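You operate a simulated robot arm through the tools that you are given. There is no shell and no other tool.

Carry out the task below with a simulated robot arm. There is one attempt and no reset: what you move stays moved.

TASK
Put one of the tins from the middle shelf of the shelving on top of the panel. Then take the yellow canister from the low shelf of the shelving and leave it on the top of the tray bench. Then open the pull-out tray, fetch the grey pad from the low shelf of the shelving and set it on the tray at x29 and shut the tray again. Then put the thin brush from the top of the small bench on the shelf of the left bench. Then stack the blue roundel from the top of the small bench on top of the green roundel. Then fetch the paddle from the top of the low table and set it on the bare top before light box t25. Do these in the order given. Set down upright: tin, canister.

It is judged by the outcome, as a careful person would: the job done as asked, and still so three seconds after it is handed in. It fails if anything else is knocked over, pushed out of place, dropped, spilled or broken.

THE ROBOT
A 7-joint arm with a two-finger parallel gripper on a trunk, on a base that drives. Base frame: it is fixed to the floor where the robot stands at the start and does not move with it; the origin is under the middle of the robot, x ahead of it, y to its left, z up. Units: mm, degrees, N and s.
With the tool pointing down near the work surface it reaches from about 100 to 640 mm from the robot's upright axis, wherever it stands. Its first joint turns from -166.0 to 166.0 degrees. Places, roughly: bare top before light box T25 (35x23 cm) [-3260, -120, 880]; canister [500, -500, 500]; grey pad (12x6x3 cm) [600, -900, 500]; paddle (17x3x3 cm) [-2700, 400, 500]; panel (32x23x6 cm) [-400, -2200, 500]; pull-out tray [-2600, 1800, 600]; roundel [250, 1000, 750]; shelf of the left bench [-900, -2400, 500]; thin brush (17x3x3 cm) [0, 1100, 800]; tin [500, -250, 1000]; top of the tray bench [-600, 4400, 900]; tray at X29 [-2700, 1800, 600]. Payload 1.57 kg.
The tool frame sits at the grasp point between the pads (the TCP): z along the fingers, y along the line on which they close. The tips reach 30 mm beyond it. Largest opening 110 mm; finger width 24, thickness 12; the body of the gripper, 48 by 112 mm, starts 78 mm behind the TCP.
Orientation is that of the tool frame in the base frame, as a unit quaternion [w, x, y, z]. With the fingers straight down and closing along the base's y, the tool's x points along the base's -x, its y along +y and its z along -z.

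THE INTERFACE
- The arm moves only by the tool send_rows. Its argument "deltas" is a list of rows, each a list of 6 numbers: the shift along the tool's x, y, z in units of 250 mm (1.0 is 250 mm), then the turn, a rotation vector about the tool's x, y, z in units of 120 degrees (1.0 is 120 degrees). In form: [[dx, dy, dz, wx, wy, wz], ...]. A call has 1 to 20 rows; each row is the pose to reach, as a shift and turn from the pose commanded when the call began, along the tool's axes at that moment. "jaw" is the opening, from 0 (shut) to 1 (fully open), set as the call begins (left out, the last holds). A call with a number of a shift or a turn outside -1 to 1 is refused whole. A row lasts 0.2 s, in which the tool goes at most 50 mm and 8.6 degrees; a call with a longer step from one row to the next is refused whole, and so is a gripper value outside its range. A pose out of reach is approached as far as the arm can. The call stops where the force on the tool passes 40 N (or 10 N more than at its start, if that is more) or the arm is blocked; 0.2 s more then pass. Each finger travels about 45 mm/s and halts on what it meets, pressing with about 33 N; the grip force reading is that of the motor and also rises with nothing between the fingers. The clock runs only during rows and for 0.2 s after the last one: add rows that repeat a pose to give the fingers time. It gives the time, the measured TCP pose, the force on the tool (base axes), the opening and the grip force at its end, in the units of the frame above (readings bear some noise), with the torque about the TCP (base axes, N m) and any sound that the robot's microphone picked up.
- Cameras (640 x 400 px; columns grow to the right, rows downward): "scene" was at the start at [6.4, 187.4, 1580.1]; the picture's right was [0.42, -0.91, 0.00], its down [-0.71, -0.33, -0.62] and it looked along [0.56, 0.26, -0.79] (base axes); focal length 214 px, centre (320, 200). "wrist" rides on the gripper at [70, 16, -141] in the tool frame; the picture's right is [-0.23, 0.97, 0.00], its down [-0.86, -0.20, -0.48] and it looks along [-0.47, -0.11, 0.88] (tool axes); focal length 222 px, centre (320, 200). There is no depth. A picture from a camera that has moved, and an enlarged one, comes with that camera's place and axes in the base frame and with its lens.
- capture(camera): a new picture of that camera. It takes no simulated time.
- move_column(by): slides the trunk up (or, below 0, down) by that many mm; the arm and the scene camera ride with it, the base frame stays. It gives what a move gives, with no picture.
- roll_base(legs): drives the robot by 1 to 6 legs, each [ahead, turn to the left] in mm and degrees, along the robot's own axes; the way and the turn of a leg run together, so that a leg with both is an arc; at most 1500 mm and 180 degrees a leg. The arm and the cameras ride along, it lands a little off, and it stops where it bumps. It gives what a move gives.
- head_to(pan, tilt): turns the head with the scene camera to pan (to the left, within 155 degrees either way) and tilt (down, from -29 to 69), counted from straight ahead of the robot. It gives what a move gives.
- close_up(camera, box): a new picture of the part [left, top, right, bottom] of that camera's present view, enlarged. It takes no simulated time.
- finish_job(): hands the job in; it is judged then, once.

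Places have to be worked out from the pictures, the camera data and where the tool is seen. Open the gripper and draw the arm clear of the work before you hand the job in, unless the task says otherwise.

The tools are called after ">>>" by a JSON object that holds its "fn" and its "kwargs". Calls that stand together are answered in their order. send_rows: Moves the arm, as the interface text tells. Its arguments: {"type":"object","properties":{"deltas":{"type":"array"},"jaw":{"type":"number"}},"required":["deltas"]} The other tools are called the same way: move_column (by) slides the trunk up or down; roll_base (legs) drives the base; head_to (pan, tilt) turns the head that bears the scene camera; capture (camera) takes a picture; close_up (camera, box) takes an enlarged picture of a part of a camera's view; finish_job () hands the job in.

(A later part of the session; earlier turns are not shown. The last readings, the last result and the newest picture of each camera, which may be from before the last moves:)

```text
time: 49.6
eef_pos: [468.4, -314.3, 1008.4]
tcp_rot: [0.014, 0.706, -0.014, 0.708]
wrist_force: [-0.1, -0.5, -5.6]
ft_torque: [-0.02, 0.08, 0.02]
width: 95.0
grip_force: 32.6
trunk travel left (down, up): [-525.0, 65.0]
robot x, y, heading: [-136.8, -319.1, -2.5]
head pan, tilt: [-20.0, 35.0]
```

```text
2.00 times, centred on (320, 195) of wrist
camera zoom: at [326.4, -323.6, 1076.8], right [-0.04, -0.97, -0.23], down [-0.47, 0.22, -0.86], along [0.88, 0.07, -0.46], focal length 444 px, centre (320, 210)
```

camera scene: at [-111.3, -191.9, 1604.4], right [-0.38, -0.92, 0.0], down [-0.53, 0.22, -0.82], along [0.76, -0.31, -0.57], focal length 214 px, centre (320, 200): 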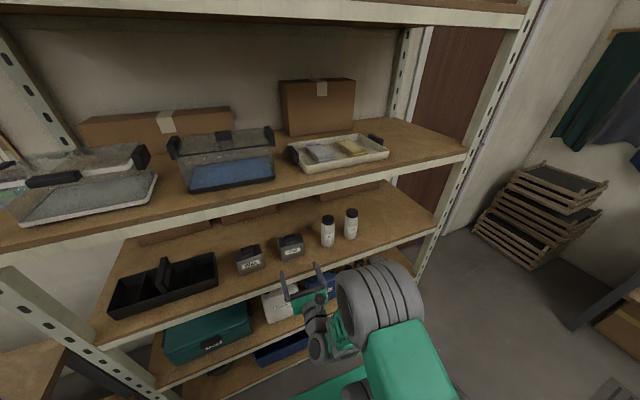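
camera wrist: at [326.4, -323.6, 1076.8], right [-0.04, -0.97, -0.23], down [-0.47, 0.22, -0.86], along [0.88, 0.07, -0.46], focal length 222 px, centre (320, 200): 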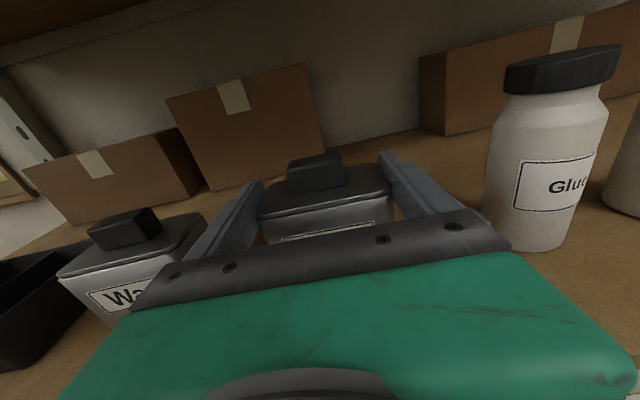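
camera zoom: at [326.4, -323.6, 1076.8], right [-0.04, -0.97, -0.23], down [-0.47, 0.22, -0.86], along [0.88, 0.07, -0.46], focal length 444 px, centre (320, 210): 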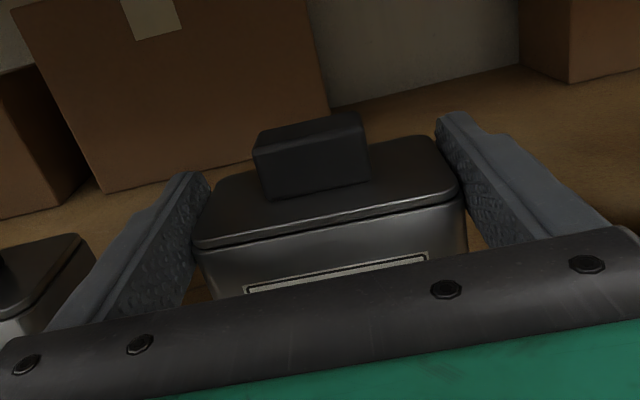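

The tin may have slipped most of the lift. I hold still a moment and re-read force and picture to see whether it hangs in the grip or stands on the shelf.

>>> {"fn": "send_rows", "kwargs": {"deltas": [[0, 0, 0, 0, 0, 0], [0, 0, 0, 0, 0, 0], [0, 0, 0, 0, 0, 0], [0, 0, 0, 0, 0, 0], [0, 0, 0, 0, 0, 0]]}}

>>> {"fn": "close_up", "kwargs": {"camera": "wrist", "box": [160, 130, 480, 260]}}

>>> {"fn": "close_up", "kwargs": {"camera": "scene", "box": [260, 220, 340, 270]}}

```text
time: 50.8
eef_pos: [469.4, -312.2, 1007.3]
tcp_rot: [0.013, 0.705, -0.014, 0.709]
wrist_force: [0.6, 0.3, -5.6]
ft_torque: [0.02, 0.06, -0.02]
width: 94.8
grip_force: 32.6
trunk travel left (down, up): [-525.0, 65.0]
robot x, y, heading: [-141.9, -318.4, -2.5]
head pan, tilt: [-20.0, 35.0]
```

```text
2.00 times, centred on (320, 195) of wrist
camera zoom: at [326.5, -323.6, 1076.9], right [-0.04, -0.97, -0.23], down [-0.47, 0.22, -0.86], along [0.88, 0.08, -0.46], focal length 444 px, centre (320, 210)
```

zoom: 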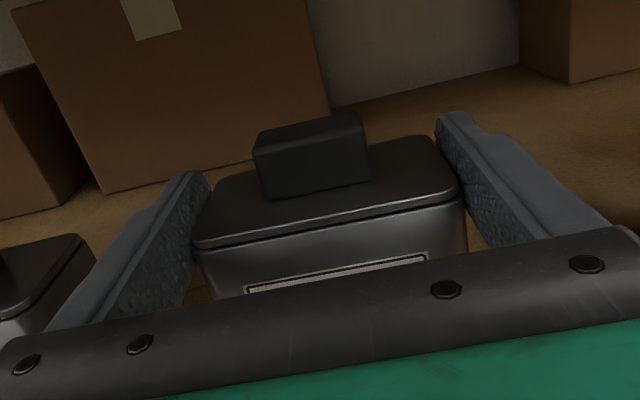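

```text
8.00 times, centred on (300, 245) of scene
camera zoom: at [-111.1, -191.9, 1604.4], right [-0.38, -0.92, 0.0], down [-0.53, 0.22, -0.82], along [0.76, -0.31, -0.57], focal length 1716 px, centre (480, -160)
```

zoom: 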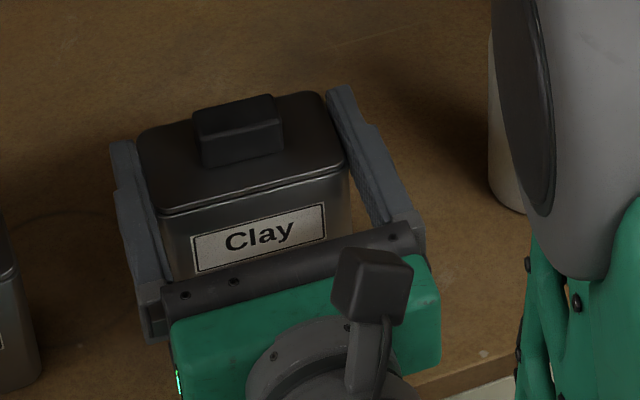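

The force is a steady 5.6 N, consistent with a hanging tin. I lift another 15 mm slowly and compare.

>>> {"fn": "send_rows", "kwargs": {"deltas": [[0.015, 0, 0, 0, 0, 0], [0.03, 0, 0, 0, 0, 0], [0.045, 0, 0, 0, 0, 0], [0.06, 0, 0, 0, 0, 0], [0.06, 0, 0, 0, 0, 0]]}}

>>> {"fn": "close_up", "kwargs": {"camera": "wrist", "box": [160, 130, 480, 260]}}

>>> {"fn": "close_up", "kwargs": {"camera": "scene", "box": [260, 220, 340, 270]}}

```text
time: 52.0
eef_pos: [464.0, -312.4, 1019.1]
tcp_rot: [0.014, 0.705, -0.014, 0.709]
wrist_force: [0.4, 0.6, -4.8]
ft_torque: [-0.01, 0.07, 0.01]
width: 94.7
grip_force: 32.7
out of reach, approached as far as the arm can: row 3, 4, 5
trunk travel left (down, up): [-525.0, 65.0]
robot x, y, heading: [-138.9, -319.5, -2.4]
head pan, tilt: [-20.0, 35.0]
```

```text
2.00 times, centred on (320, 195) of wrist
camera zoom: at [321.2, -322.6, 1088.1], right [-0.04, -0.97, -0.23], down [-0.47, 0.22, -0.86], along [0.88, 0.08, -0.46], focal length 444 px, centre (320, 210)
```

zoom: 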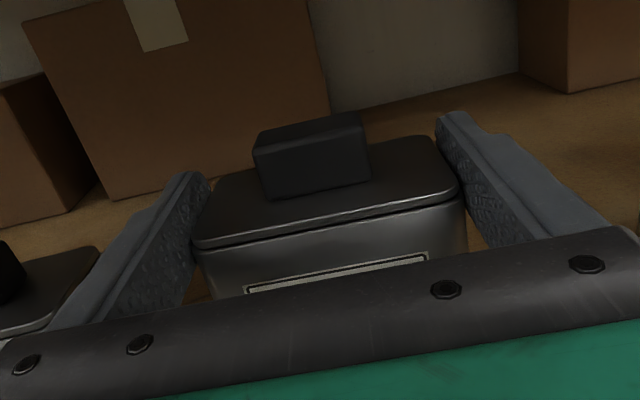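

```text
8.00 times, centred on (300, 245) of scene
camera zoom: at [-111.1, -191.9, 1604.4], right [-0.38, -0.92, 0.0], down [-0.53, 0.22, -0.82], along [0.76, -0.31, -0.57], focal length 1716 px, centre (480, -160)
```

zoom: 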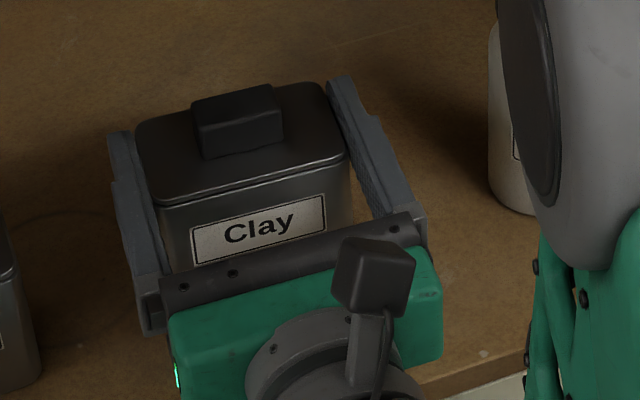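

The tin now moves with the hand, but it is held only near its lid and is yawed relative to the fingers. I'll set it back down and regrasp lower and better aligned.

>>> {"fn": "send_rows", "kwargs": {"deltas": [[-0.02, 0, 0, 0, 0, 0], [-0.04, 0, 0, 0, 0, 0], [-0.056, 0, 0, 0, 0, 0], [-0.064, 0, 0, 0, 0, 0], [-0.064, 0, 0, 0, 0, 0]]}}

```text
time: 53.2
eef_pos: [464.2, -311.9, 1004.3]
tcp_rot: [0.013, 0.705, -0.014, 0.709]
wrist_force: [-0.5, 0.5, -5.7]
ft_torque: [0.0, 0.09, -0.01]
width: 94.7
grip_force: 32.6
trunk travel left (down, up): [-525.0, 65.0]
robot x, y, heading: [-138.2, -317.1, -2.5]
head pan, tilt: [-20.0, 35.0]
```

Still hanging freely; I lower in small steps until contact.

>>> {"fn": "send_rows", "kwargs": {"deltas": [[-0.008, 0, 0, 0, 0, 0], [-0.016, 0, 0, 0, 0, 0], [-0.016, 0, 0, 0, 0, 0]]}}

>>> {"fn": "send_rows", "kwargs": {"deltas": [[-0.008, 0, 0, 0, 0, 0], [-0.016, 0, 0, 0, 0, 0], [-0.016, 0, 0, 0, 0, 0]]}}

>>> {"fn": "send_rows", "kwargs": {"deltas": [[-0.008, 0, 0, 0, 0, 0], [-0.016, 0, 0, 0, 0, 0], [-0.016, 0, 0, 0, 0, 0]]}}

```text
time: 54.0
eef_pos: [464.1, -312.1, 999.1]
tcp_rot: [0.013, 0.705, -0.014, 0.709]
wrist_force: [-1.0, 0.0, -5.7]
ft_torque: [-0.04, 0.06, 0.02]
width: 95.0
grip_force: 32.5
trunk travel left (down, up): [-525.0, 65.0]
robot x, y, heading: [-139.3, -319.4, -2.6]
head pan, tilt: [-20.0, 35.0]
```

```text
time: 54.8
eef_pos: [464.3, -311.7, 998.9]
tcp_rot: [0.014, 0.703, -0.015, 0.711]
wrist_force: [-0.3, 2.0, 12.9]
ft_torque: [0.03, 0.37, -0.09]
width: 94.6
grip_force: 33.1
trunk travel left (down, up): [-525.0, 65.0]
robot x, y, heading: [-135.6, -315.3, -2.6]
head pan, tilt: [-20.0, 35.0]
```

```text
time: 55.6
eef_pos: [463.9, -312.8, 996.1]
tcp_rot: [0.014, 0.704, -0.014, 0.71]
wrist_force: [5.6, 1.1, 30.1]
ft_torque: [-0.04, -0.08, -0.14]
width: 94.5
grip_force: 32.8
trunk travel left (down, up): [-525.0, 65.0]
robot x, y, heading: [-137.1, -316.0, -2.6]
head pan, tilt: [-20.0, 35.0]
```

Contact confirmed near TCP z 999. I relieve the pressure, open, and then regrasp lower with the hand yawed ~6° to match the tin.

>>> {"fn": "send_rows", "kwargs": {"deltas": [[0.006, 0, 0, 0, 0, 0], [0.012, 0, 0, 0, 0, 0]]}}

>>> {"fn": "send_rows", "kwargs": {"deltas": [[0, 0, 0, 0, 0, 0], [0, 0, 0, 0, 0, 0], [0, 0, 0, 0, 0, 0]], "jaw": 1}}

>>> {"fn": "close_up", "kwargs": {"camera": "wrist", "box": [160, 130, 480, 260]}}

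```text
time: 56.2
eef_pos: [462.6, -311.1, 995.1]
tcp_rot: [0.013, 0.705, -0.014, 0.708]
wrist_force: [7.2, 1.2, 16.4]
ft_torque: [-0.15, -0.81, 0.16]
width: 94.7
grip_force: 33.1
trunk travel left (down, up): [-525.0, 65.0]
robot x, y, heading: [-137.9, -317.0, -2.6]
head pan, tilt: [-20.0, 35.0]
```

```text
time: 57.0
eef_pos: [462.9, -311.8, 994.3]
tcp_rot: [0.015, 0.706, -0.015, 0.708]
wrist_force: [-0.5, -0.3, 0.2]
ft_torque: [0.04, -0.01, -0.02]
width: 110.1
grip_force: 0.0
trunk travel left (down, up): [-525.0, 65.0]
robot x, y, heading: [-138.4, -318.7, -2.5]
head pan, tilt: [-20.0, 35.0]
```

```text
2.00 times, centred on (320, 195) of wrist
camera zoom: at [320.1, -323.2, 1063.4], right [-0.04, -0.97, -0.23], down [-0.47, 0.22, -0.86], along [0.88, 0.08, -0.46], focal length 444 px, centre (320, 210)
```

zoom: 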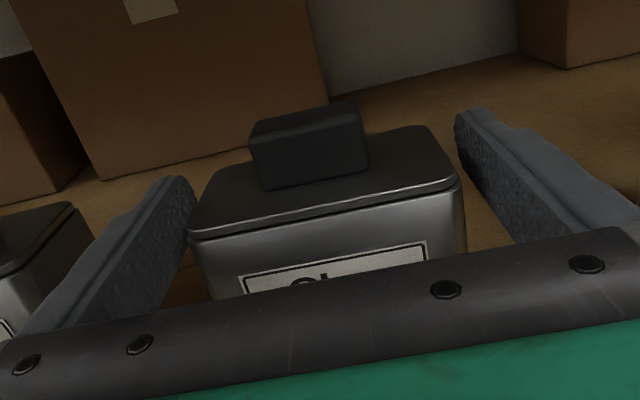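

Tin heading is ≈ -6.5°, centre ≈(479,-316). I yaw the hand -4.5°, lower to z≈964 and advance, then close and do a slow test lift.

>>> {"fn": "send_rows", "kwargs": {"deltas": [[-0.03, 0.003, 0, -0.01, 0, 0], [-0.06, 0.006, 0, -0.02, 0, 0], [-0.09, 0.01, 0.02, -0.03, 0, 0], [-0.12, 0.013, 0.05, -0.0375, 0, 0], [-0.12, 0.013, 0.077, -0.0375, 0, 0], [-0.12, 0.013, 0.077, -0.0375, 0, 0]]}}

>>> {"fn": "send_rows", "kwargs": {"deltas": [[0, 0, 0, 0, 0, 0], [0, 0, 0, 0, 0, 0], [0, 0, 0, 0, 0, 0], [0, 0, 0, 0, 0, 0], [0, 0, 0, 0, 0, 0], [0, 0, 0, 0, 0, 0]], "jaw": 0}}

>>> {"fn": "close_up", "kwargs": {"camera": "wrist", "box": [160, 130, 480, 260]}}

```text
time: 58.4
eef_pos: [481.7, -316.7, 966.4]
tcp_rot: [0.041, 0.703, -0.042, 0.708]
wrist_force: [-3.0, -0.5, 10.3]
ft_torque: [-0.06, 1.07, -0.02]
width: 110.1
grip_force: 0.1
trunk travel left (down, up): [-525.0, 65.0]
robot x, y, heading: [-138.7, -314.8, -2.6]
head pan, tilt: [-20.0, 35.0]
```

```text
time: 59.8
eef_pos: [482.3, -316.7, 965.2]
tcp_rot: [0.041, 0.703, -0.042, 0.709]
wrist_force: [-0.1, 0.2, 13.9]
ft_torque: [-0.49, 0.98, 0.16]
width: 95.0
grip_force: 33.1
trunk travel left (down, up): [-525.0, 65.0]
robot x, y, heading: [-138.8, -316.0, -2.5]
head pan, tilt: [-20.0, 35.0]
```

```text
2.00 times, centred on (320, 195) of wrist
camera zoom: at [338.6, -315.7, 1034.3], right [-0.11, -0.97, -0.23], down [-0.45, 0.25, -0.86], along [0.89, 0.01, -0.46], focal length 444 px, centre (320, 210)
```

zoom: 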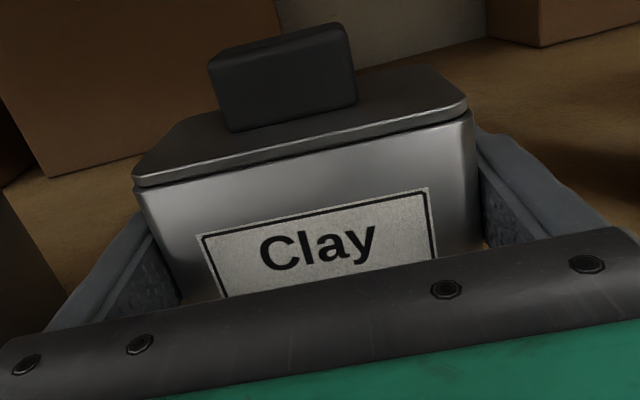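

Width is 95 again and the hand lightly touches the shelf edge. I lift slowly and check for slip.

>>> {"fn": "send_rows", "kwargs": {"deltas": [[0.008, 0, 0, 0, 0, 0], [0.016, 0, 0, 0, 0, 0], [0.024, 0, 0, 0, 0, 0], [0.032, 0, 0, 0, 0, 0], [0.04, 0, 0, 0, 0, 0], [0.048, 0, 0, 0, 0, 0], [0.056, 0, 0, 0, 0, 0], [0.064, 0, 0, 0, 0, 0], [0.072, 0, 0, 0, 0, 0], [0.08, 0, 0, 0, 0, 0], [0.08, 0, 0, 0, 0, 0]]}}

>>> {"fn": "close_up", "kwargs": {"camera": "wrist", "box": [160, 130, 480, 260]}}

```text
time: 62.2
eef_pos: [482.8, -316.1, 983.3]
tcp_rot: [0.04, 0.704, -0.041, 0.708]
wrist_force: [0.9, 0.4, -5.7]
ft_torque: [-0.02, -0.06, -0.04]
width: 94.8
grip_force: 33.4
trunk travel left (down, up): [-525.0, 65.0]
robot x, y, heading: [-140.8, -319.6, -2.4]
head pan, tilt: [-20.0, 35.0]
```

```text
2.00 times, centred on (320, 195) of wrist
camera zoom: at [338.0, -315.7, 1052.0], right [-0.11, -0.97, -0.23], down [-0.45, 0.25, -0.86], along [0.89, 0.01, -0.46], focal length 444 px, centre (320, 210)
```

zoom: 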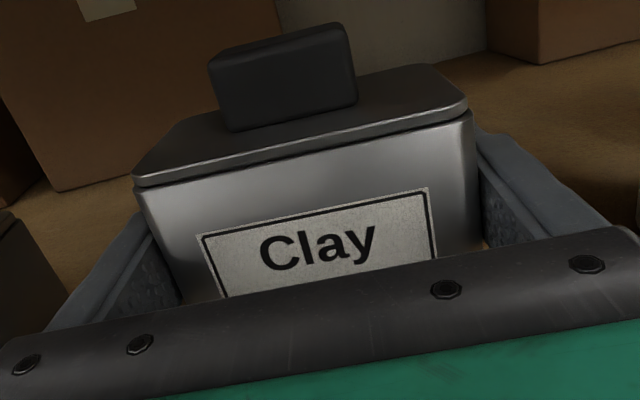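

The grip is solid now (no slip, 5.7 N). I lift a bit more, withdraw from the shelf, back up and turn toward the left bench.

>>> {"fn": "send_rows", "kwargs": {"deltas": [[0.04, 0, -0.02, 0, 0, 0], [0.08, 0, -0.08, 0, 0, 0], [0.1, 0, -0.2, 0, 0, 0], [0.1, 0, -0.32, 0, 0, 0], [0.1, 0, -0.44, 0, 0, 0], [0.1, 0, -0.56, 0, 0, 0], [0.1, 0, -0.64, 0, 0, 0], [0.1, 0, -0.64, 0, 0, 0]]}}

>>> {"fn": "roll_base", "kwargs": {"legs": [[-250, 0], [0, -87.5]]}}

>>> {"fn": "head_to", "kwargs": {"pan": 0, "tilt": 25}}

>>> {"fn": "capture", "kwargs": {"camera": "scene"}}

>>> {"fn": "capture", "kwargs": {"camera": "wrist"}}

```text
time: 64.0
eef_pos: [324.2, -296.1, 1008.3]
tcp_rot: [0.041, 0.704, -0.042, 0.707]
wrist_force: [0.0, 1.1, -5.7]
ft_torque: [-0.02, 0.01, -0.02]
width: 94.7
grip_force: 33.5
out of reach, approached as far as the arm can: row 1
trunk travel left (down, up): [-525.0, 65.0]
robot x, y, heading: [-135.4, -321.6, -2.7]
head pan, tilt: [-20.0, 35.0]
```

```text
time: 69.5
eef_pos: [-337.3, -766.7, 1006.2]
tcp_rot: [0.515, 0.483, -0.514, 0.487]
wrist_force: [0.5, 0.3, -6.0]
ft_torque: [-0.02, 0.0, 0.0]
width: 95.1
grip_force: 32.9
trunk travel left (down, up): [-525.0, 65.0]
robot x, y, heading: [-383.1, -302.1, -89.1]
head pan, tilt: [-20.0, 35.0]
```

```text
time: 70.3
eef_pos: [-338.4, -767.4, 1007.4]
tcp_rot: [0.515, 0.483, -0.513, 0.488]
wrist_force: [0.0, 0.5, -6.5]
ft_torque: [-0.01, 0.01, 0.03]
width: 95.0
grip_force: 33.0
trunk travel left (down, up): [-525.0, 65.0]
robot x, y, heading: [-383.1, -305.8, -89.3]
head pan, tilt: [0.0, 25.0]
```

```text
taken
camera scene: at [-230.8, -335.0, 1620.1], right [-1.0, -0.01, 0.0], down [-0.01, 0.42, -0.91], along [0.01, -0.91, -0.42], focal length 214 px, centre (320, 200)
```

scene: 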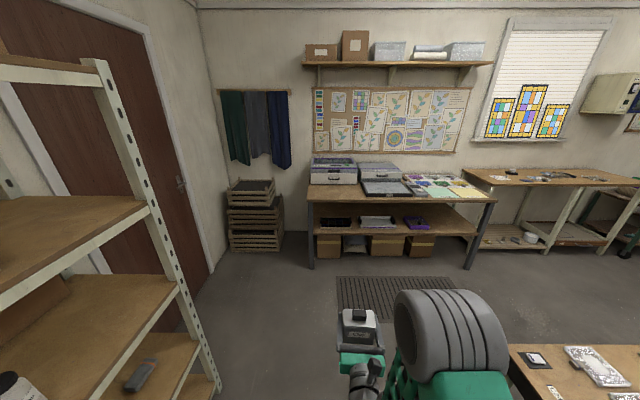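

```text
taken
camera wrist: at [-347.2, -624.3, 1076.4], right [-0.97, 0.06, -0.23], down [0.23, 0.46, -0.86], along [0.06, -0.89, -0.46], focal length 222 px, centre (320, 200)
```

wrist: 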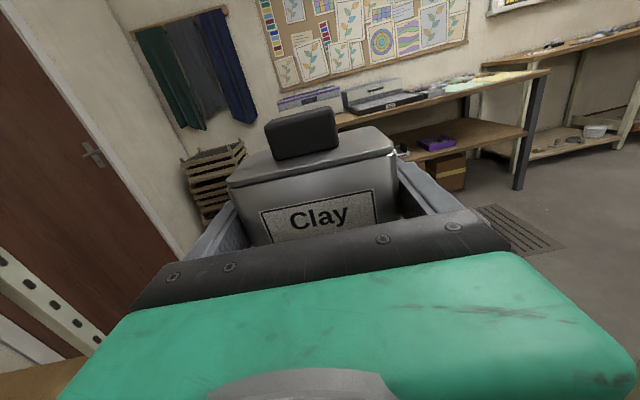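

Panel seems to be the black item at about (-380,-2205) on the bench's shelf (bench front y≈-2090, top ≈840). I drive ahead 950 mm and lower the trunk to look.

>>> {"fn": "roll_base", "kwargs": {"legs": [[900, 0]]}}

>>> {"fn": "move_column", "kwargs": {"by": -400}}

>>> {"fn": "capture", "kwargs": {"camera": "scene"}}

>>> {"fn": "close_up", "kwargs": {"camera": "scene", "box": [240, 130, 480, 280]}}

>>> {"fn": "capture", "kwargs": {"camera": "wrist"}}

```text
time: 75.1
eef_pos: [-329.3, -1676.7, 1007.3]
tcp_rot: [0.515, 0.483, -0.514, 0.487]
wrist_force: [0.3, 0.2, -5.6]
ft_torque: [-0.01, 0.03, -0.01]
width: 95.0
grip_force: 32.6
trunk travel left (down, up): [-525.0, 65.0]
robot x, y, heading: [-371.2, -1214.4, -89.0]
head pan, tilt: [0.0, 25.0]
```

```text
time: 78.9
eef_pos: [-327.3, -1677.5, 608.3]
tcp_rot: [0.516, 0.483, -0.514, 0.486]
wrist_force: [1.2, 0.3, -6.3]
ft_torque: [-0.02, -0.01, -0.01]
width: 94.8
grip_force: 33.2
trunk travel left (down, up): [-125.0, 465.0]
robot x, y, heading: [-372.5, -1215.5, -89.2]
head pan, tilt: [0.0, 25.0]
```

```text
taken
camera scene: at [-219.6, -1245.9, 1220.2], right [-1.0, -0.01, 0.0], down [0.0, 0.42, -0.91], along [0.01, -0.91, -0.42], focal length 214 px, centre (320, 200)
```

scene: 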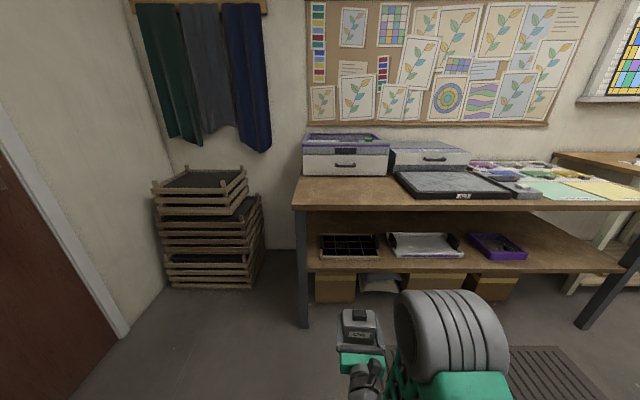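

```text
2.67 times, centred on (360, 205) of scene
camera zoom: at [-219.6, -1245.9, 1220.2], right [-1.0, -0.01, 0.0], down [0.0, 0.42, -0.91], along [0.01, -0.91, -0.42], focal length 572 px, centre (213, 187)
```

zoom: 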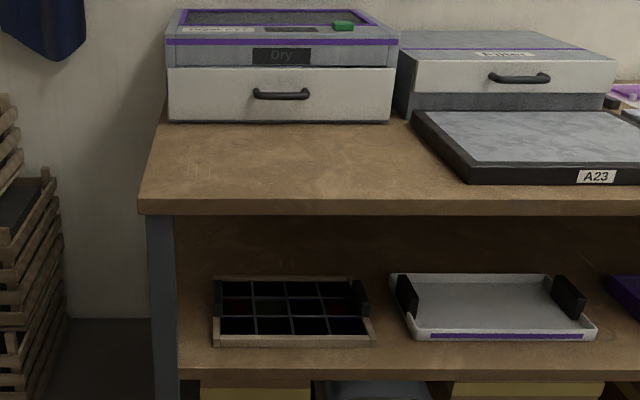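

```text
taken
camera wrist: at [-336.6, -1535.0, 676.4], right [-0.97, 0.06, -0.23], down [0.23, 0.46, -0.86], along [0.06, -0.89, -0.46], focal length 222 px, centre (320, 200)
```

wrist: 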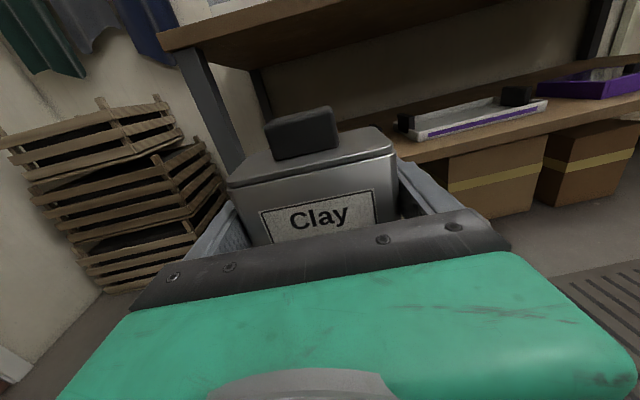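

The panel (wood-framed, dark gridded glass, ~320 mm wide) is confirmed. I zoom in on it to see the top surface.

>>> {"fn": "close_up", "kwargs": {"camera": "scene", "box": [300, 220, 400, 275]}}

```text
6.40 times, centred on (350, 248) of scene
camera zoom: at [-219.6, -1245.9, 1220.2], right [-1.0, -0.01, 0.0], down [0.0, 0.42, -0.91], along [0.01, -0.91, -0.42], focal length 1373 px, centre (128, -104)
```

zoom: 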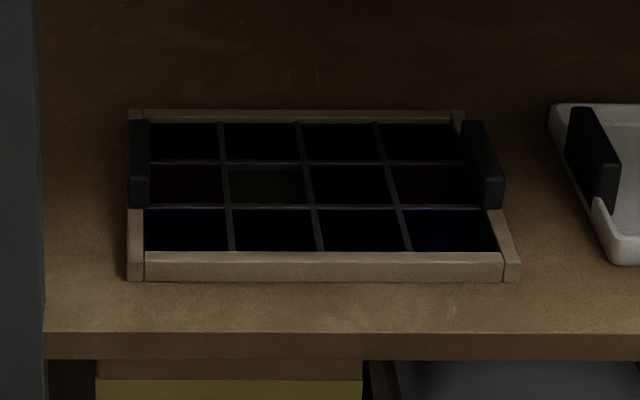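

Panel: frame centre ≈(-371,-2265), shelf z≈455, frame top ≈478, black handles at both ends up to ~515. I drive 440 mm closer, keeping the tin at z≈608 (above the handles, below the bench top).

>>> {"fn": "roll_base", "kwargs": {"legs": [[440, 0]]}}

>>> {"fn": "head_to", "kwargs": {"pan": -5, "tilt": 40}}

>>> {"fn": "capture", "kwargs": {"camera": "scene"}}

>>> {"fn": "capture", "kwargs": {"camera": "wrist"}}

```text
time: 81.6
eef_pos: [-326.7, -2119.4, 607.0]
tcp_rot: [0.517, 0.482, -0.516, 0.484]
wrist_force: [0.8, 0.1, -5.8]
ft_torque: [-0.05, 0.02, 0.04]
width: 95.0
grip_force: 33.3
trunk travel left (down, up): [-125.0, 465.0]
robot x, y, heading: [-367.5, -1659.9, -89.8]
head pan, tilt: [0.0, 25.0]
```

```text
time: 82.4
eef_pos: [-326.6, -2119.9, 606.8]
tcp_rot: [0.517, 0.482, -0.516, 0.484]
wrist_force: [1.2, 1.2, -6.2]
ft_torque: [-0.04, -0.02, -0.01]
width: 94.8
grip_force: 32.8
trunk travel left (down, up): [-125.0, 465.0]
robot x, y, heading: [-366.1, -1657.5, -89.6]
head pan, tilt: [-5.0, 40.0]
```

```text
taken
camera scene: at [-223.5, -1681.4, 1196.9], right [-1.0, 0.08, 0.0], down [0.05, 0.64, -0.77], along [-0.06, -0.76, -0.64], focal length 214 px, centre (320, 200)
```

scene: 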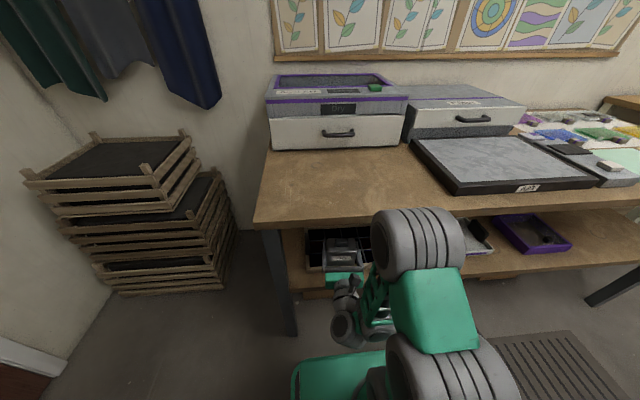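

```text
taken
camera wrist: at [-334.6, -1977.1, 676.4], right [-0.97, 0.06, -0.23], down [0.23, 0.46, -0.86], along [0.05, -0.89, -0.46], focal length 222 px, centre (320, 200)
```

wrist: 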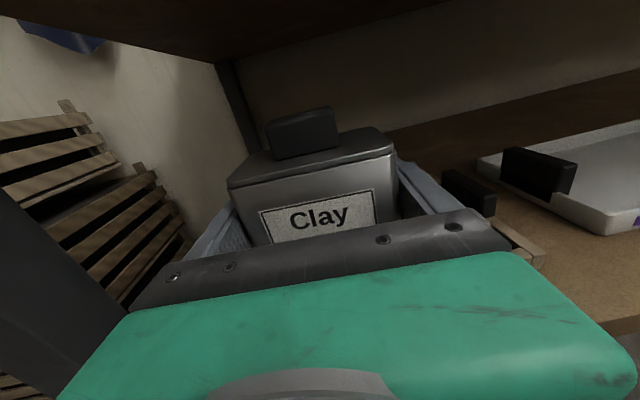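

Panel's right handle is at about (-523,-2243), consistent. I shift right 43 mm, straighten the yaw, advance to y≈-2250 and descend to z≈560.

>>> {"fn": "send_rows", "kwargs": {"deltas": [[0, 0.07, 0, 0.015, 0, 0], [0, 0.138, 0.03, 0.03, 0, 0], [0, 0.138, 0.13, 0.03, 0, 0], [0, 0.138, 0.26, 0.03, 0, 0], [0, 0.138, 0.4, 0.03, 0, 0], [-0.05, 0.138, 0.5, 0.03, 0, 0], [-0.12, 0.138, 0.53, 0.03, 0, 0], [-0.188, 0.138, 0.53, 0.03, 0, 0], [-0.188, 0.138, 0.53, 0.03, 0, 0]]}}

>>> {"fn": "capture", "kwargs": {"camera": "wrist"}}

>>> {"fn": "close_up", "kwargs": {"camera": "scene", "box": [260, 200, 420, 300]}}

```text
time: 84.4
eef_pos: [-370.3, -2250.4, 560.2]
tcp_rot: [0.502, 0.498, -0.501, 0.5]
wrist_force: [0.1, 0.4, -7.0]
ft_torque: [-0.05, 0.06, -0.02]
width: 95.0
grip_force: 32.7
trunk travel left (down, up): [-125.0, 465.0]
robot x, y, heading: [-367.9, -1660.5, -89.9]
head pan, tilt: [-5.0, 40.0]
```

```text
taken
camera wrist: at [-386.8, -2108.9, 629.6], right [-0.97, 0.0, -0.23], down [0.2, 0.47, -0.86], along [0.11, -0.88, -0.46], focal length 222 px, centre (320, 200)
```

wrist: 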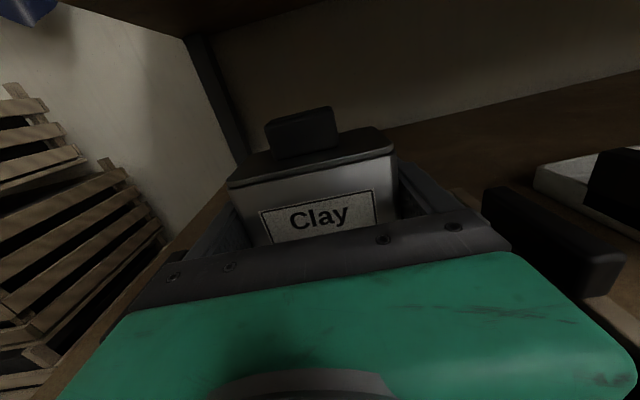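

```text
4.00 times, centred on (340, 250) of scene
camera zoom: at [-223.5, -1681.4, 1196.8], right [-1.0, 0.08, 0.0], down [0.05, 0.64, -0.77], along [-0.06, -0.76, -0.64], focal length 858 px, centre (240, 0)
```

zoom: 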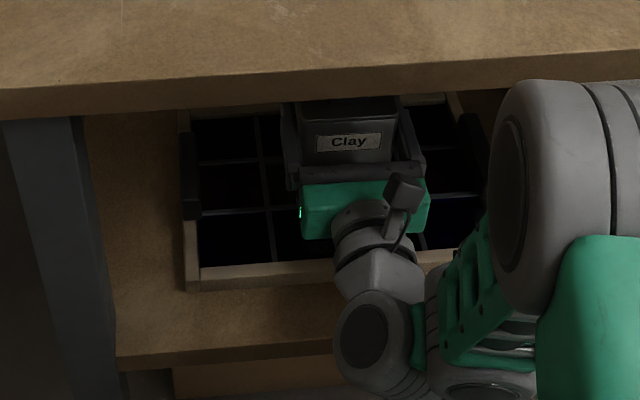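

Tin is between the handles. To keep the flange from overlapping the panel's front frame, I pull back 18 mm and descend slowly to z≈516.

>>> {"fn": "send_rows", "kwargs": {"deltas": [[0, 0, -0.04, 0, 0, 0], [0, 0, -0.072, 0, 0, 0], [-0.04, 0, -0.072, 0, 0, 0], [-0.08, 0, -0.072, 0, 0, 0], [-0.12, 0, -0.072, 0, 0, 0], [-0.15, 0, -0.072, 0, 0, 0], [-0.176, 0, -0.072, 0, 0, 0], [-0.176, 0, -0.072, 0, 0, 0]]}}

>>> {"fn": "close_up", "kwargs": {"camera": "scene", "box": [260, 200, 420, 300]}}

```text
time: 86.0
eef_pos: [-370.7, -2235.6, 529.3]
tcp_rot: [0.508, 0.49, -0.496, 0.506]
wrist_force: [1.1, 5.2, 27.0]
ft_torque: [3.64, 0.07, -0.16]
width: 95.1
grip_force: 32.7
trunk travel left (down, up): [-125.0, 465.0]
robot x, y, heading: [-369.1, -1656.8, -89.7]
head pan, tilt: [-5.0, 40.0]
stopped in row 7: the force on the tool passed its limit at 69 N (the readings are from after the stop); the commanded pose is now the measured one
```

```text
4.00 times, centred on (340, 250) of scene
camera zoom: at [-223.4, -1678.9, 1197.1], right [-1.0, 0.08, 0.0], down [0.05, 0.64, -0.77], along [-0.06, -0.76, -0.64], focal length 858 px, centre (240, 0)
```

zoom: 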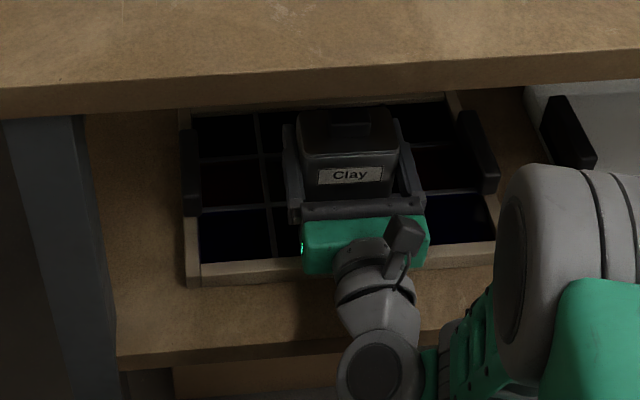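

Torque shows the contact is ~110 mm behind the TCP: the hand body sits on the panel's front frame (re-triangulated: shelf z≈480, panel front y≈-2124). I lift a little, pull back 40 mm so the hand body stays in front of the frame, and level the pitch.

>>> {"fn": "send_rows", "kwargs": {"deltas": [[0.03, 0, 0, 0, -0.004, 0], [0.06, 0, -0.02, 0, -0.008, 0], [0.06, 0, -0.09, 0, -0.0133, 0], [0.06, 0, -0.16, 0, -0.0133, 0], [0.06, 0, -0.16, 0, -0.0133, 0]]}}

>>> {"fn": "close_up", "kwargs": {"camera": "scene", "box": [260, 200, 420, 300]}}

>>> {"fn": "capture", "kwargs": {"camera": "wrist"}}

```text
time: 87.2
eef_pos: [-370.9, -2193.2, 539.7]
tcp_rot: [-0.499, -0.5, 0.504, -0.497]
wrist_force: [0.0, -0.3, -5.2]
ft_torque: [-0.01, 0.01, 0.04]
width: 94.8
grip_force: 32.9
trunk travel left (down, up): [-125.0, 465.0]
robot x, y, heading: [-371.1, -1659.6, -89.9]
head pan, tilt: [-5.0, 40.0]
```

```text
4.00 times, centred on (340, 250) of scene
camera zoom: at [-223.5, -1681.0, 1196.8], right [-1.0, 0.08, 0.0], down [0.05, 0.64, -0.77], along [-0.06, -0.76, -0.64], focal length 858 px, centre (240, 0)
```

zoom: 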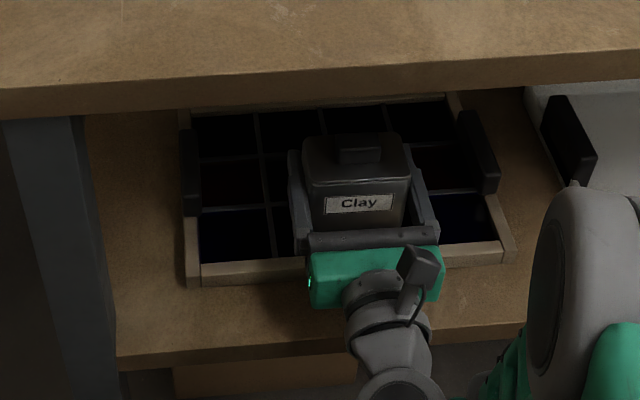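

```text
taken
camera wrist: at [-387.7, -2052.8, 610.4], right [-0.97, 0.01, -0.23], down [0.21, 0.48, -0.85], along [0.1, -0.87, -0.47], focal length 222 px, centre (320, 200)
```

wrist: 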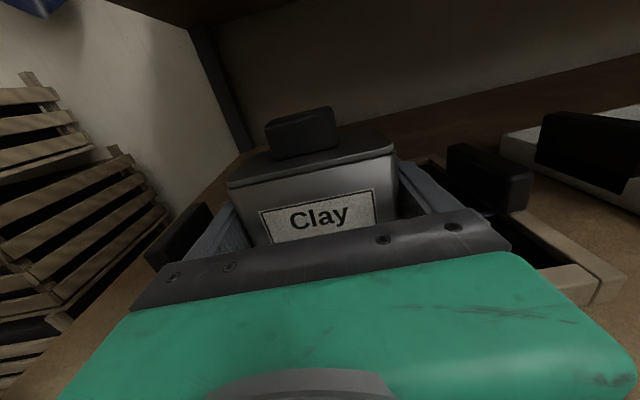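

Now I descend with the body in front of the frame, in small steps, watching the force.

>>> {"fn": "send_rows", "kwargs": {"deltas": [[-0.016, 0, 0, 0, 0, 0], [-0.032, 0, 0, 0, 0, 0], [-0.044, 0, 0, 0, 0, 0], [-0.044, 0, 0, 0, 0, 0]]}}

>>> {"fn": "send_rows", "kwargs": {"deltas": [[-0.008, 0, 0, 0, 0, 0], [-0.016, 0, 0, 0, 0, 0], [-0.016, 0, 0, 0, 0, 0]]}}

```text
time: 88.2
eef_pos: [-370.3, -2193.5, 528.1]
tcp_rot: [-0.498, -0.5, 0.504, -0.498]
wrist_force: [0.1, -0.2, -5.1]
ft_torque: [-0.03, -0.01, 0.01]
width: 94.8
grip_force: 32.4
trunk travel left (down, up): [-125.0, 465.0]
robot x, y, heading: [-370.0, -1658.8, -89.7]
head pan, tilt: [-5.0, 40.0]
```

```text
time: 89.0
eef_pos: [-370.3, -2194.2, 524.3]
tcp_rot: [-0.5, -0.499, 0.505, -0.497]
wrist_force: [0.1, -0.2, -3.9]
ft_torque: [-0.02, 0.06, 0.0]
width: 94.9
grip_force: 33.1
trunk travel left (down, up): [-125.0, 465.0]
robot x, y, heading: [-369.2, -1661.0, -89.6]
head pan, tilt: [-5.0, 40.0]
```

>>> {"fn": "send_rows", "kwargs": {"deltas": [[-0.008, 0, 0, 0, 0, 0], [-0.012, 0, 0, 0, 0, 0], [-0.012, 0, 0, 0, 0, 0]]}}

>>> {"fn": "send_rows", "kwargs": {"deltas": [[-0.008, 0, 0, 0, 0, 0], [-0.012, 0, 0, 0, 0, 0], [-0.012, 0, 0, 0, 0, 0]]}}

```text
time: 89.8
eef_pos: [-371.2, -2194.3, 524.6]
tcp_rot: [-0.5, -0.498, 0.503, -0.498]
wrist_force: [1.7, 2.0, 19.2]
ft_torque: [-0.49, 0.92, -0.02]
width: 94.8
grip_force: 33.5
trunk travel left (down, up): [-125.0, 465.0]
robot x, y, heading: [-368.7, -1658.7, -89.5]
head pan, tilt: [-5.0, 40.0]
```

```text
time: 90.6
eef_pos: [-370.4, -2195.8, 521.6]
tcp_rot: [-0.5, -0.498, 0.504, -0.497]
wrist_force: [0.8, 1.5, 30.2]
ft_torque: [-0.25, 0.68, 0.54]
width: 95.0
grip_force: 32.1
trunk travel left (down, up): [-125.0, 465.0]
robot x, y, heading: [-370.5, -1657.0, -90.1]
head pan, tilt: [-5.0, 40.0]
```

Torque now indicates the tin itself has landed (contact under the tin). I relieve pressure slightly and open the jaws.

>>> {"fn": "send_rows", "kwargs": {"deltas": [[0.008, 0, 0, 0, 0, 0], [0.014, 0, 0, 0, 0, 0]]}}

>>> {"fn": "send_rows", "kwargs": {"deltas": [[0, 0, 0, 0, 0, 0], [0, 0, 0, 0, 0, 0], [0, 0, 0, 0, 0, 0]], "jaw": 1}}

>>> {"fn": "capture", "kwargs": {"camera": "wrist"}}

>>> {"fn": "close_up", "kwargs": {"camera": "scene", "box": [260, 200, 420, 300]}}

```text
time: 91.2
eef_pos: [-371.7, -2193.1, 520.8]
tcp_rot: [-0.498, -0.501, 0.505, -0.496]
wrist_force: [-0.2, -5.8, 9.2]
ft_torque: [-0.57, 0.7, 0.26]
width: 94.8
grip_force: 33.2
trunk travel left (down, up): [-125.0, 465.0]
robot x, y, heading: [-368.2, -1659.5, -89.6]
head pan, tilt: [-5.0, 40.0]
```

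```text
time: 92.0
eef_pos: [-370.8, -2194.3, 521.9]
tcp_rot: [-0.499, -0.499, 0.505, -0.497]
wrist_force: [0.0, -0.8, 0.0]
ft_torque: [0.0, 0.01, 0.0]
width: 110.1
grip_force: 0.0
trunk travel left (down, up): [-125.0, 465.0]
robot x, y, heading: [-371.9, -1658.7, -90.0]
head pan, tilt: [-5.0, 40.0]
```

```text
taken
camera wrist: at [-387.6, -2053.4, 592.7], right [-0.97, 0.01, -0.23], down [0.21, 0.48, -0.85], along [0.1, -0.87, -0.47], focal length 222 px, centre (320, 200)
```

wrist: 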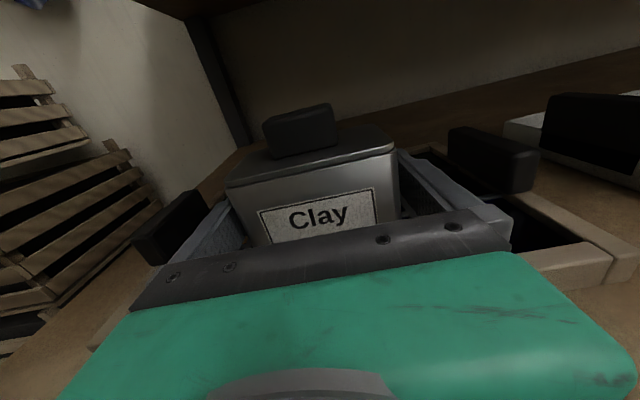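

```text
4.00 times, centred on (340, 250) of scene
camera zoom: at [-223.5, -1680.6, 1196.8], right [-1.0, 0.08, 0.0], down [0.05, 0.64, -0.77], along [-0.06, -0.76, -0.64], focal length 858 px, centre (240, 0)
```

zoom: 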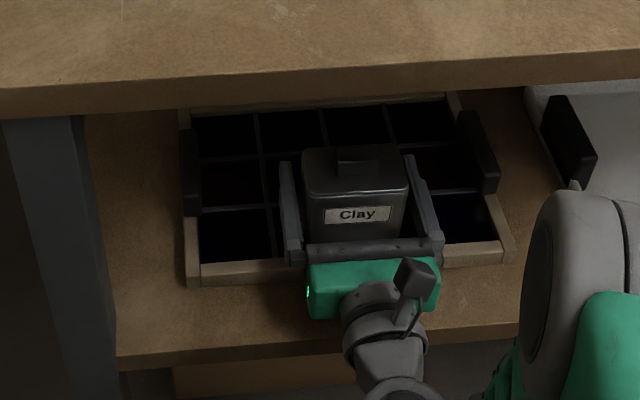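

The tin stands on the panel, released. I raise slightly and withdraw straight back.

>>> {"fn": "send_rows", "kwargs": {"deltas": [[0.03, 0, 0, 0, 0, 0], [0.04, 0, -0.06, 0, 0, 0], [0.04, 0, -0.2, 0, 0, 0], [0.04, 0, -0.36, 0, 0, 0], [0.04, 0, -0.52, 0, 0, 0], [0.04, 0, -0.64, 0, 0, 0], [0.04, 0, -0.64, 0, 0, 0]]}}

>>> {"fn": "close_up", "kwargs": {"camera": "scene", "box": [260, 200, 420, 300]}}

>>> {"fn": "capture", "kwargs": {"camera": "wrist"}}

```text
time: 93.4
eef_pos: [-415.9, -2117.2, 658.1]
tcp_rot: [0.563, 0.507, -0.423, 0.497]
wrist_force: [-1.1, 0.3, -0.2]
ft_torque: [-0.01, 0.0, -0.01]
width: 110.1
grip_force: 0.0
out of reach, approached as far as the arm can: row 3, 4, 5, 6, 7
trunk travel left (down, up): [-125.0, 465.0]
robot x, y, heading: [-368.9, -1659.5, -89.6]
head pan, tilt: [-5.0, 40.0]
stopped in row 7: the arm was blocked; the commanded pose is now the measured one
```

```text
4.00 times, centred on (340, 250) of scene
camera zoom: at [-223.4, -1680.5, 1196.8], right [-1.0, 0.08, 0.0], down [0.05, 0.64, -0.77], along [-0.06, -0.76, -0.64], focal length 858 px, centre (240, 0)
```

zoom: 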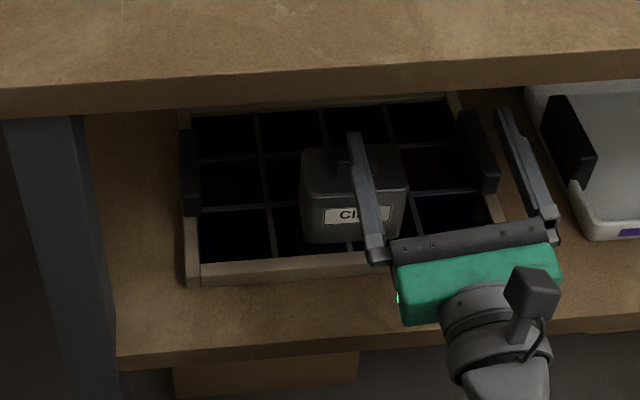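

```text
taken
camera wrist: at [-425.3, -1968.0, 710.9], right [-1.0, -0.04, -0.08], down [0.06, 0.36, -0.93], along [0.06, -0.93, -0.36], focal length 222 px, centre (320, 200)
```

wrist: 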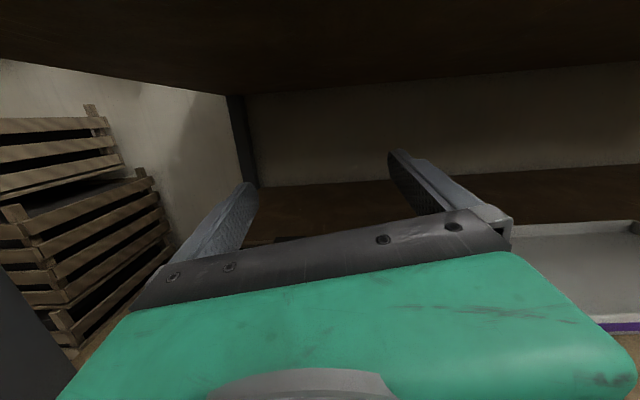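

The low retract was out of the arm's range and it drifted up-right, but the tin is undisturbed and the hand is above it. From now on I'll withdraw by driving the base back; I do so now.

>>> {"fn": "roll_base", "kwargs": {"legs": [[-500, 0]]}}

>>> {"fn": "head_to", "kwargs": {"pan": 0, "tilt": 30}}

>>> {"fn": "capture", "kwargs": {"camera": "scene"}}

>>> {"fn": "close_up", "kwargs": {"camera": "scene", "box": [260, 170, 420, 270]}}

```text
time: 96.4
eef_pos: [-419.3, -1608.6, 658.3]
tcp_rot: [0.563, 0.507, -0.423, 0.497]
wrist_force: [-0.2, 0.2, -0.4]
ft_torque: [0.01, 0.0, -0.02]
width: 110.1
grip_force: 0.1
trunk travel left (down, up): [-125.0, 465.0]
robot x, y, heading: [-369.3, -1149.7, -89.7]
head pan, tilt: [-5.0, 40.0]
```

```text
time: 97.1
eef_pos: [-418.6, -1609.4, 657.9]
tcp_rot: [0.563, 0.506, -0.424, 0.497]
wrist_force: [0.0, 0.1, 0.2]
ft_torque: [-0.01, 0.01, -0.02]
width: 110.2
grip_force: 0.1
trunk travel left (down, up): [-125.0, 465.0]
robot x, y, heading: [-372.5, -1151.5, -89.9]
head pan, tilt: [0.0, 30.0]
```

```text
taken
camera scene: at [-218.7, -1178.3, 1212.1], right [-1.0, 0.0, 0.0], down [0.0, 0.5, -0.87], along [0.0, -0.87, -0.5], focal length 214 px, centre (320, 200)
```

scene: 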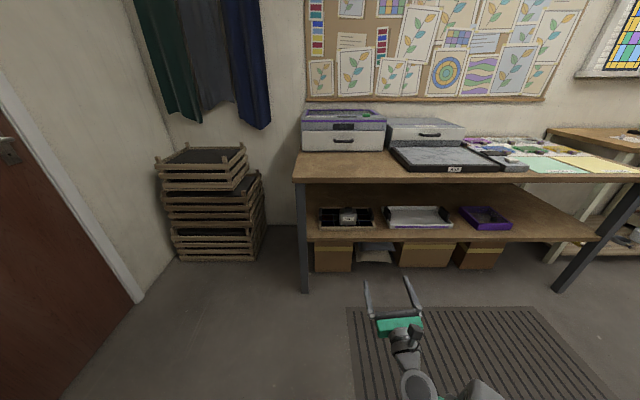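

```text
4.00 times, centred on (340, 220) of scene
camera zoom: at [-218.7, -1178.3, 1212.1], right [-1.0, 0.0, 0.0], down [0.0, 0.5, -0.87], along [0.0, -0.87, -0.5], focal length 858 px, centre (240, 120)
```

zoom: 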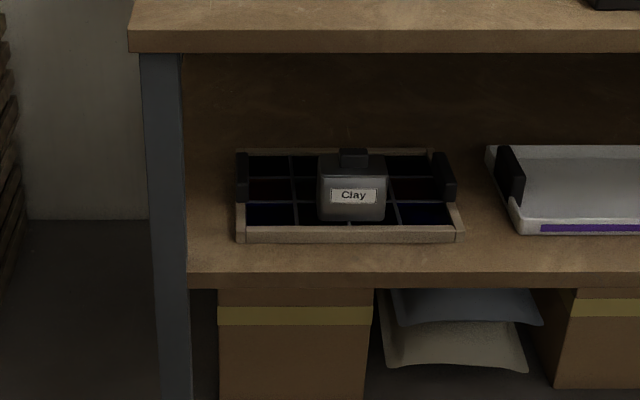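

Task 1 looks good: tin upright on the panel. I restore the arm to a clean forward-pointing pose, then drive back to face the canister on the shelving.

>>> {"fn": "send_rows", "kwargs": {"deltas": [[-0.02, -0.05, 0.08, -0.002, -0.015, 0.018], [-0.04, -0.1, 0.16, -0.004, -0.031, 0.036], [-0.06, -0.15, 0.24, -0.007, -0.046, 0.054], [-0.084, -0.192, 0.32, -0.009, -0.062, 0.072], [-0.084, -0.192, 0.32, -0.009, -0.062, 0.072]]}}

>>> {"fn": "roll_base", "kwargs": {"legs": [[-560, 0], [0, 90]]}}

>>> {"fn": "capture", "kwargs": {"camera": "scene"}}

>>> {"fn": "capture", "kwargs": {"camera": "wrist"}}

```text
time: 98.3
eef_pos: [-371.8, -1690.3, 640.5]
tcp_rot: [-0.5, -0.499, 0.501, -0.5]
wrist_force: [0.3, 0.1, -0.1]
ft_torque: [0.0, -0.01, 0.0]
width: 109.9
grip_force: 0.0
trunk travel left (down, up): [-125.0, 465.0]
robot x, y, heading: [-370.6, -1150.8, -89.8]
head pan, tilt: [0.0, 30.0]
```

```text
time: 105.4
eef_pos: [168.7, -595.7, 641.2]
tcp_rot: [0.008, 0.707, -0.009, 0.708]
wrist_force: [0.2, 0.8, -0.4]
ft_torque: [0.0, -0.02, -0.04]
width: 110.0
grip_force: 0.1
trunk travel left (down, up): [-125.0, 465.0]
robot x, y, heading: [-372.1, -585.4, -1.1]
head pan, tilt: [0.0, 30.0]
```

```text
taken
camera scene: at [-340.5, -429.2, 1212.2], right [-0.02, -1.0, 0.0], down [-0.5, 0.01, -0.87], along [0.87, -0.01, -0.5], focal length 214 px, centre (320, 200)
```

scene: 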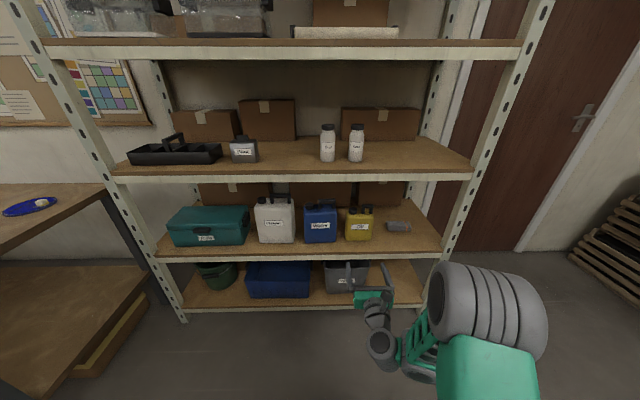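

```text
taken
camera wrist: at [26.1, -609.0, 711.0], right [-0.02, -0.97, -0.23], down [-0.47, 0.21, -0.86], along [0.88, 0.09, -0.47], focal length 222 px, centre (320, 200)
```

wrist: 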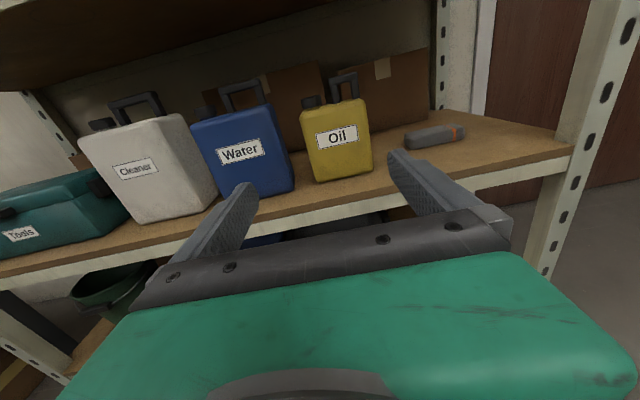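

Very good view of the low shelf. I take close-ups from both cameras to triangulate the Oil canister and the pad.

>>> {"fn": "close_up", "kwargs": {"camera": "scene", "box": [300, 190, 420, 265]}}

>>> {"fn": "close_up", "kwargs": {"camera": "wrist", "box": [280, 60, 480, 185]}}

```text
5.33 times, centred on (360, 228) of scene
camera zoom: at [-340.5, -429.2, 1212.2], right [-0.02, -1.0, 0.0], down [-0.5, 0.01, -0.87], along [0.87, -0.01, -0.5], focal length 1144 px, centre (107, 53)
```

zoom: 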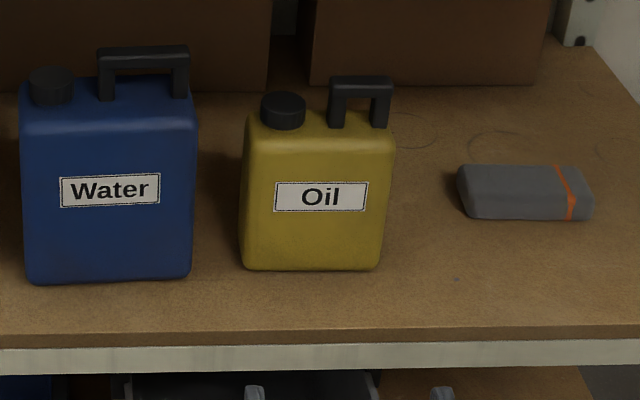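

```text
3.20 times, centred on (380, 122) of wrist
camera zoom: at [26.1, -609.0, 711.0], right [-0.02, -0.97, -0.23], down [-0.47, 0.21, -0.86], along [0.88, 0.09, -0.47], focal length 711 px, centre (128, 448)
```

zoom: 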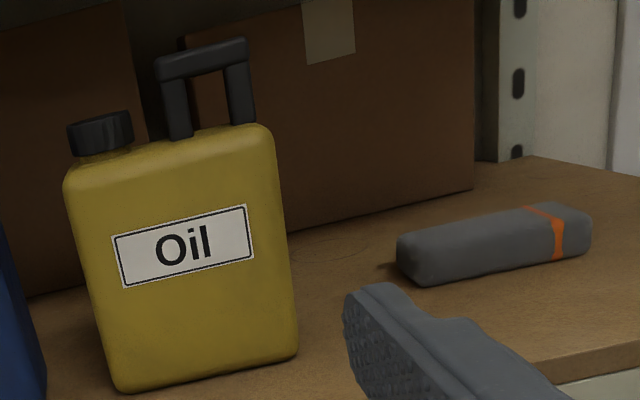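

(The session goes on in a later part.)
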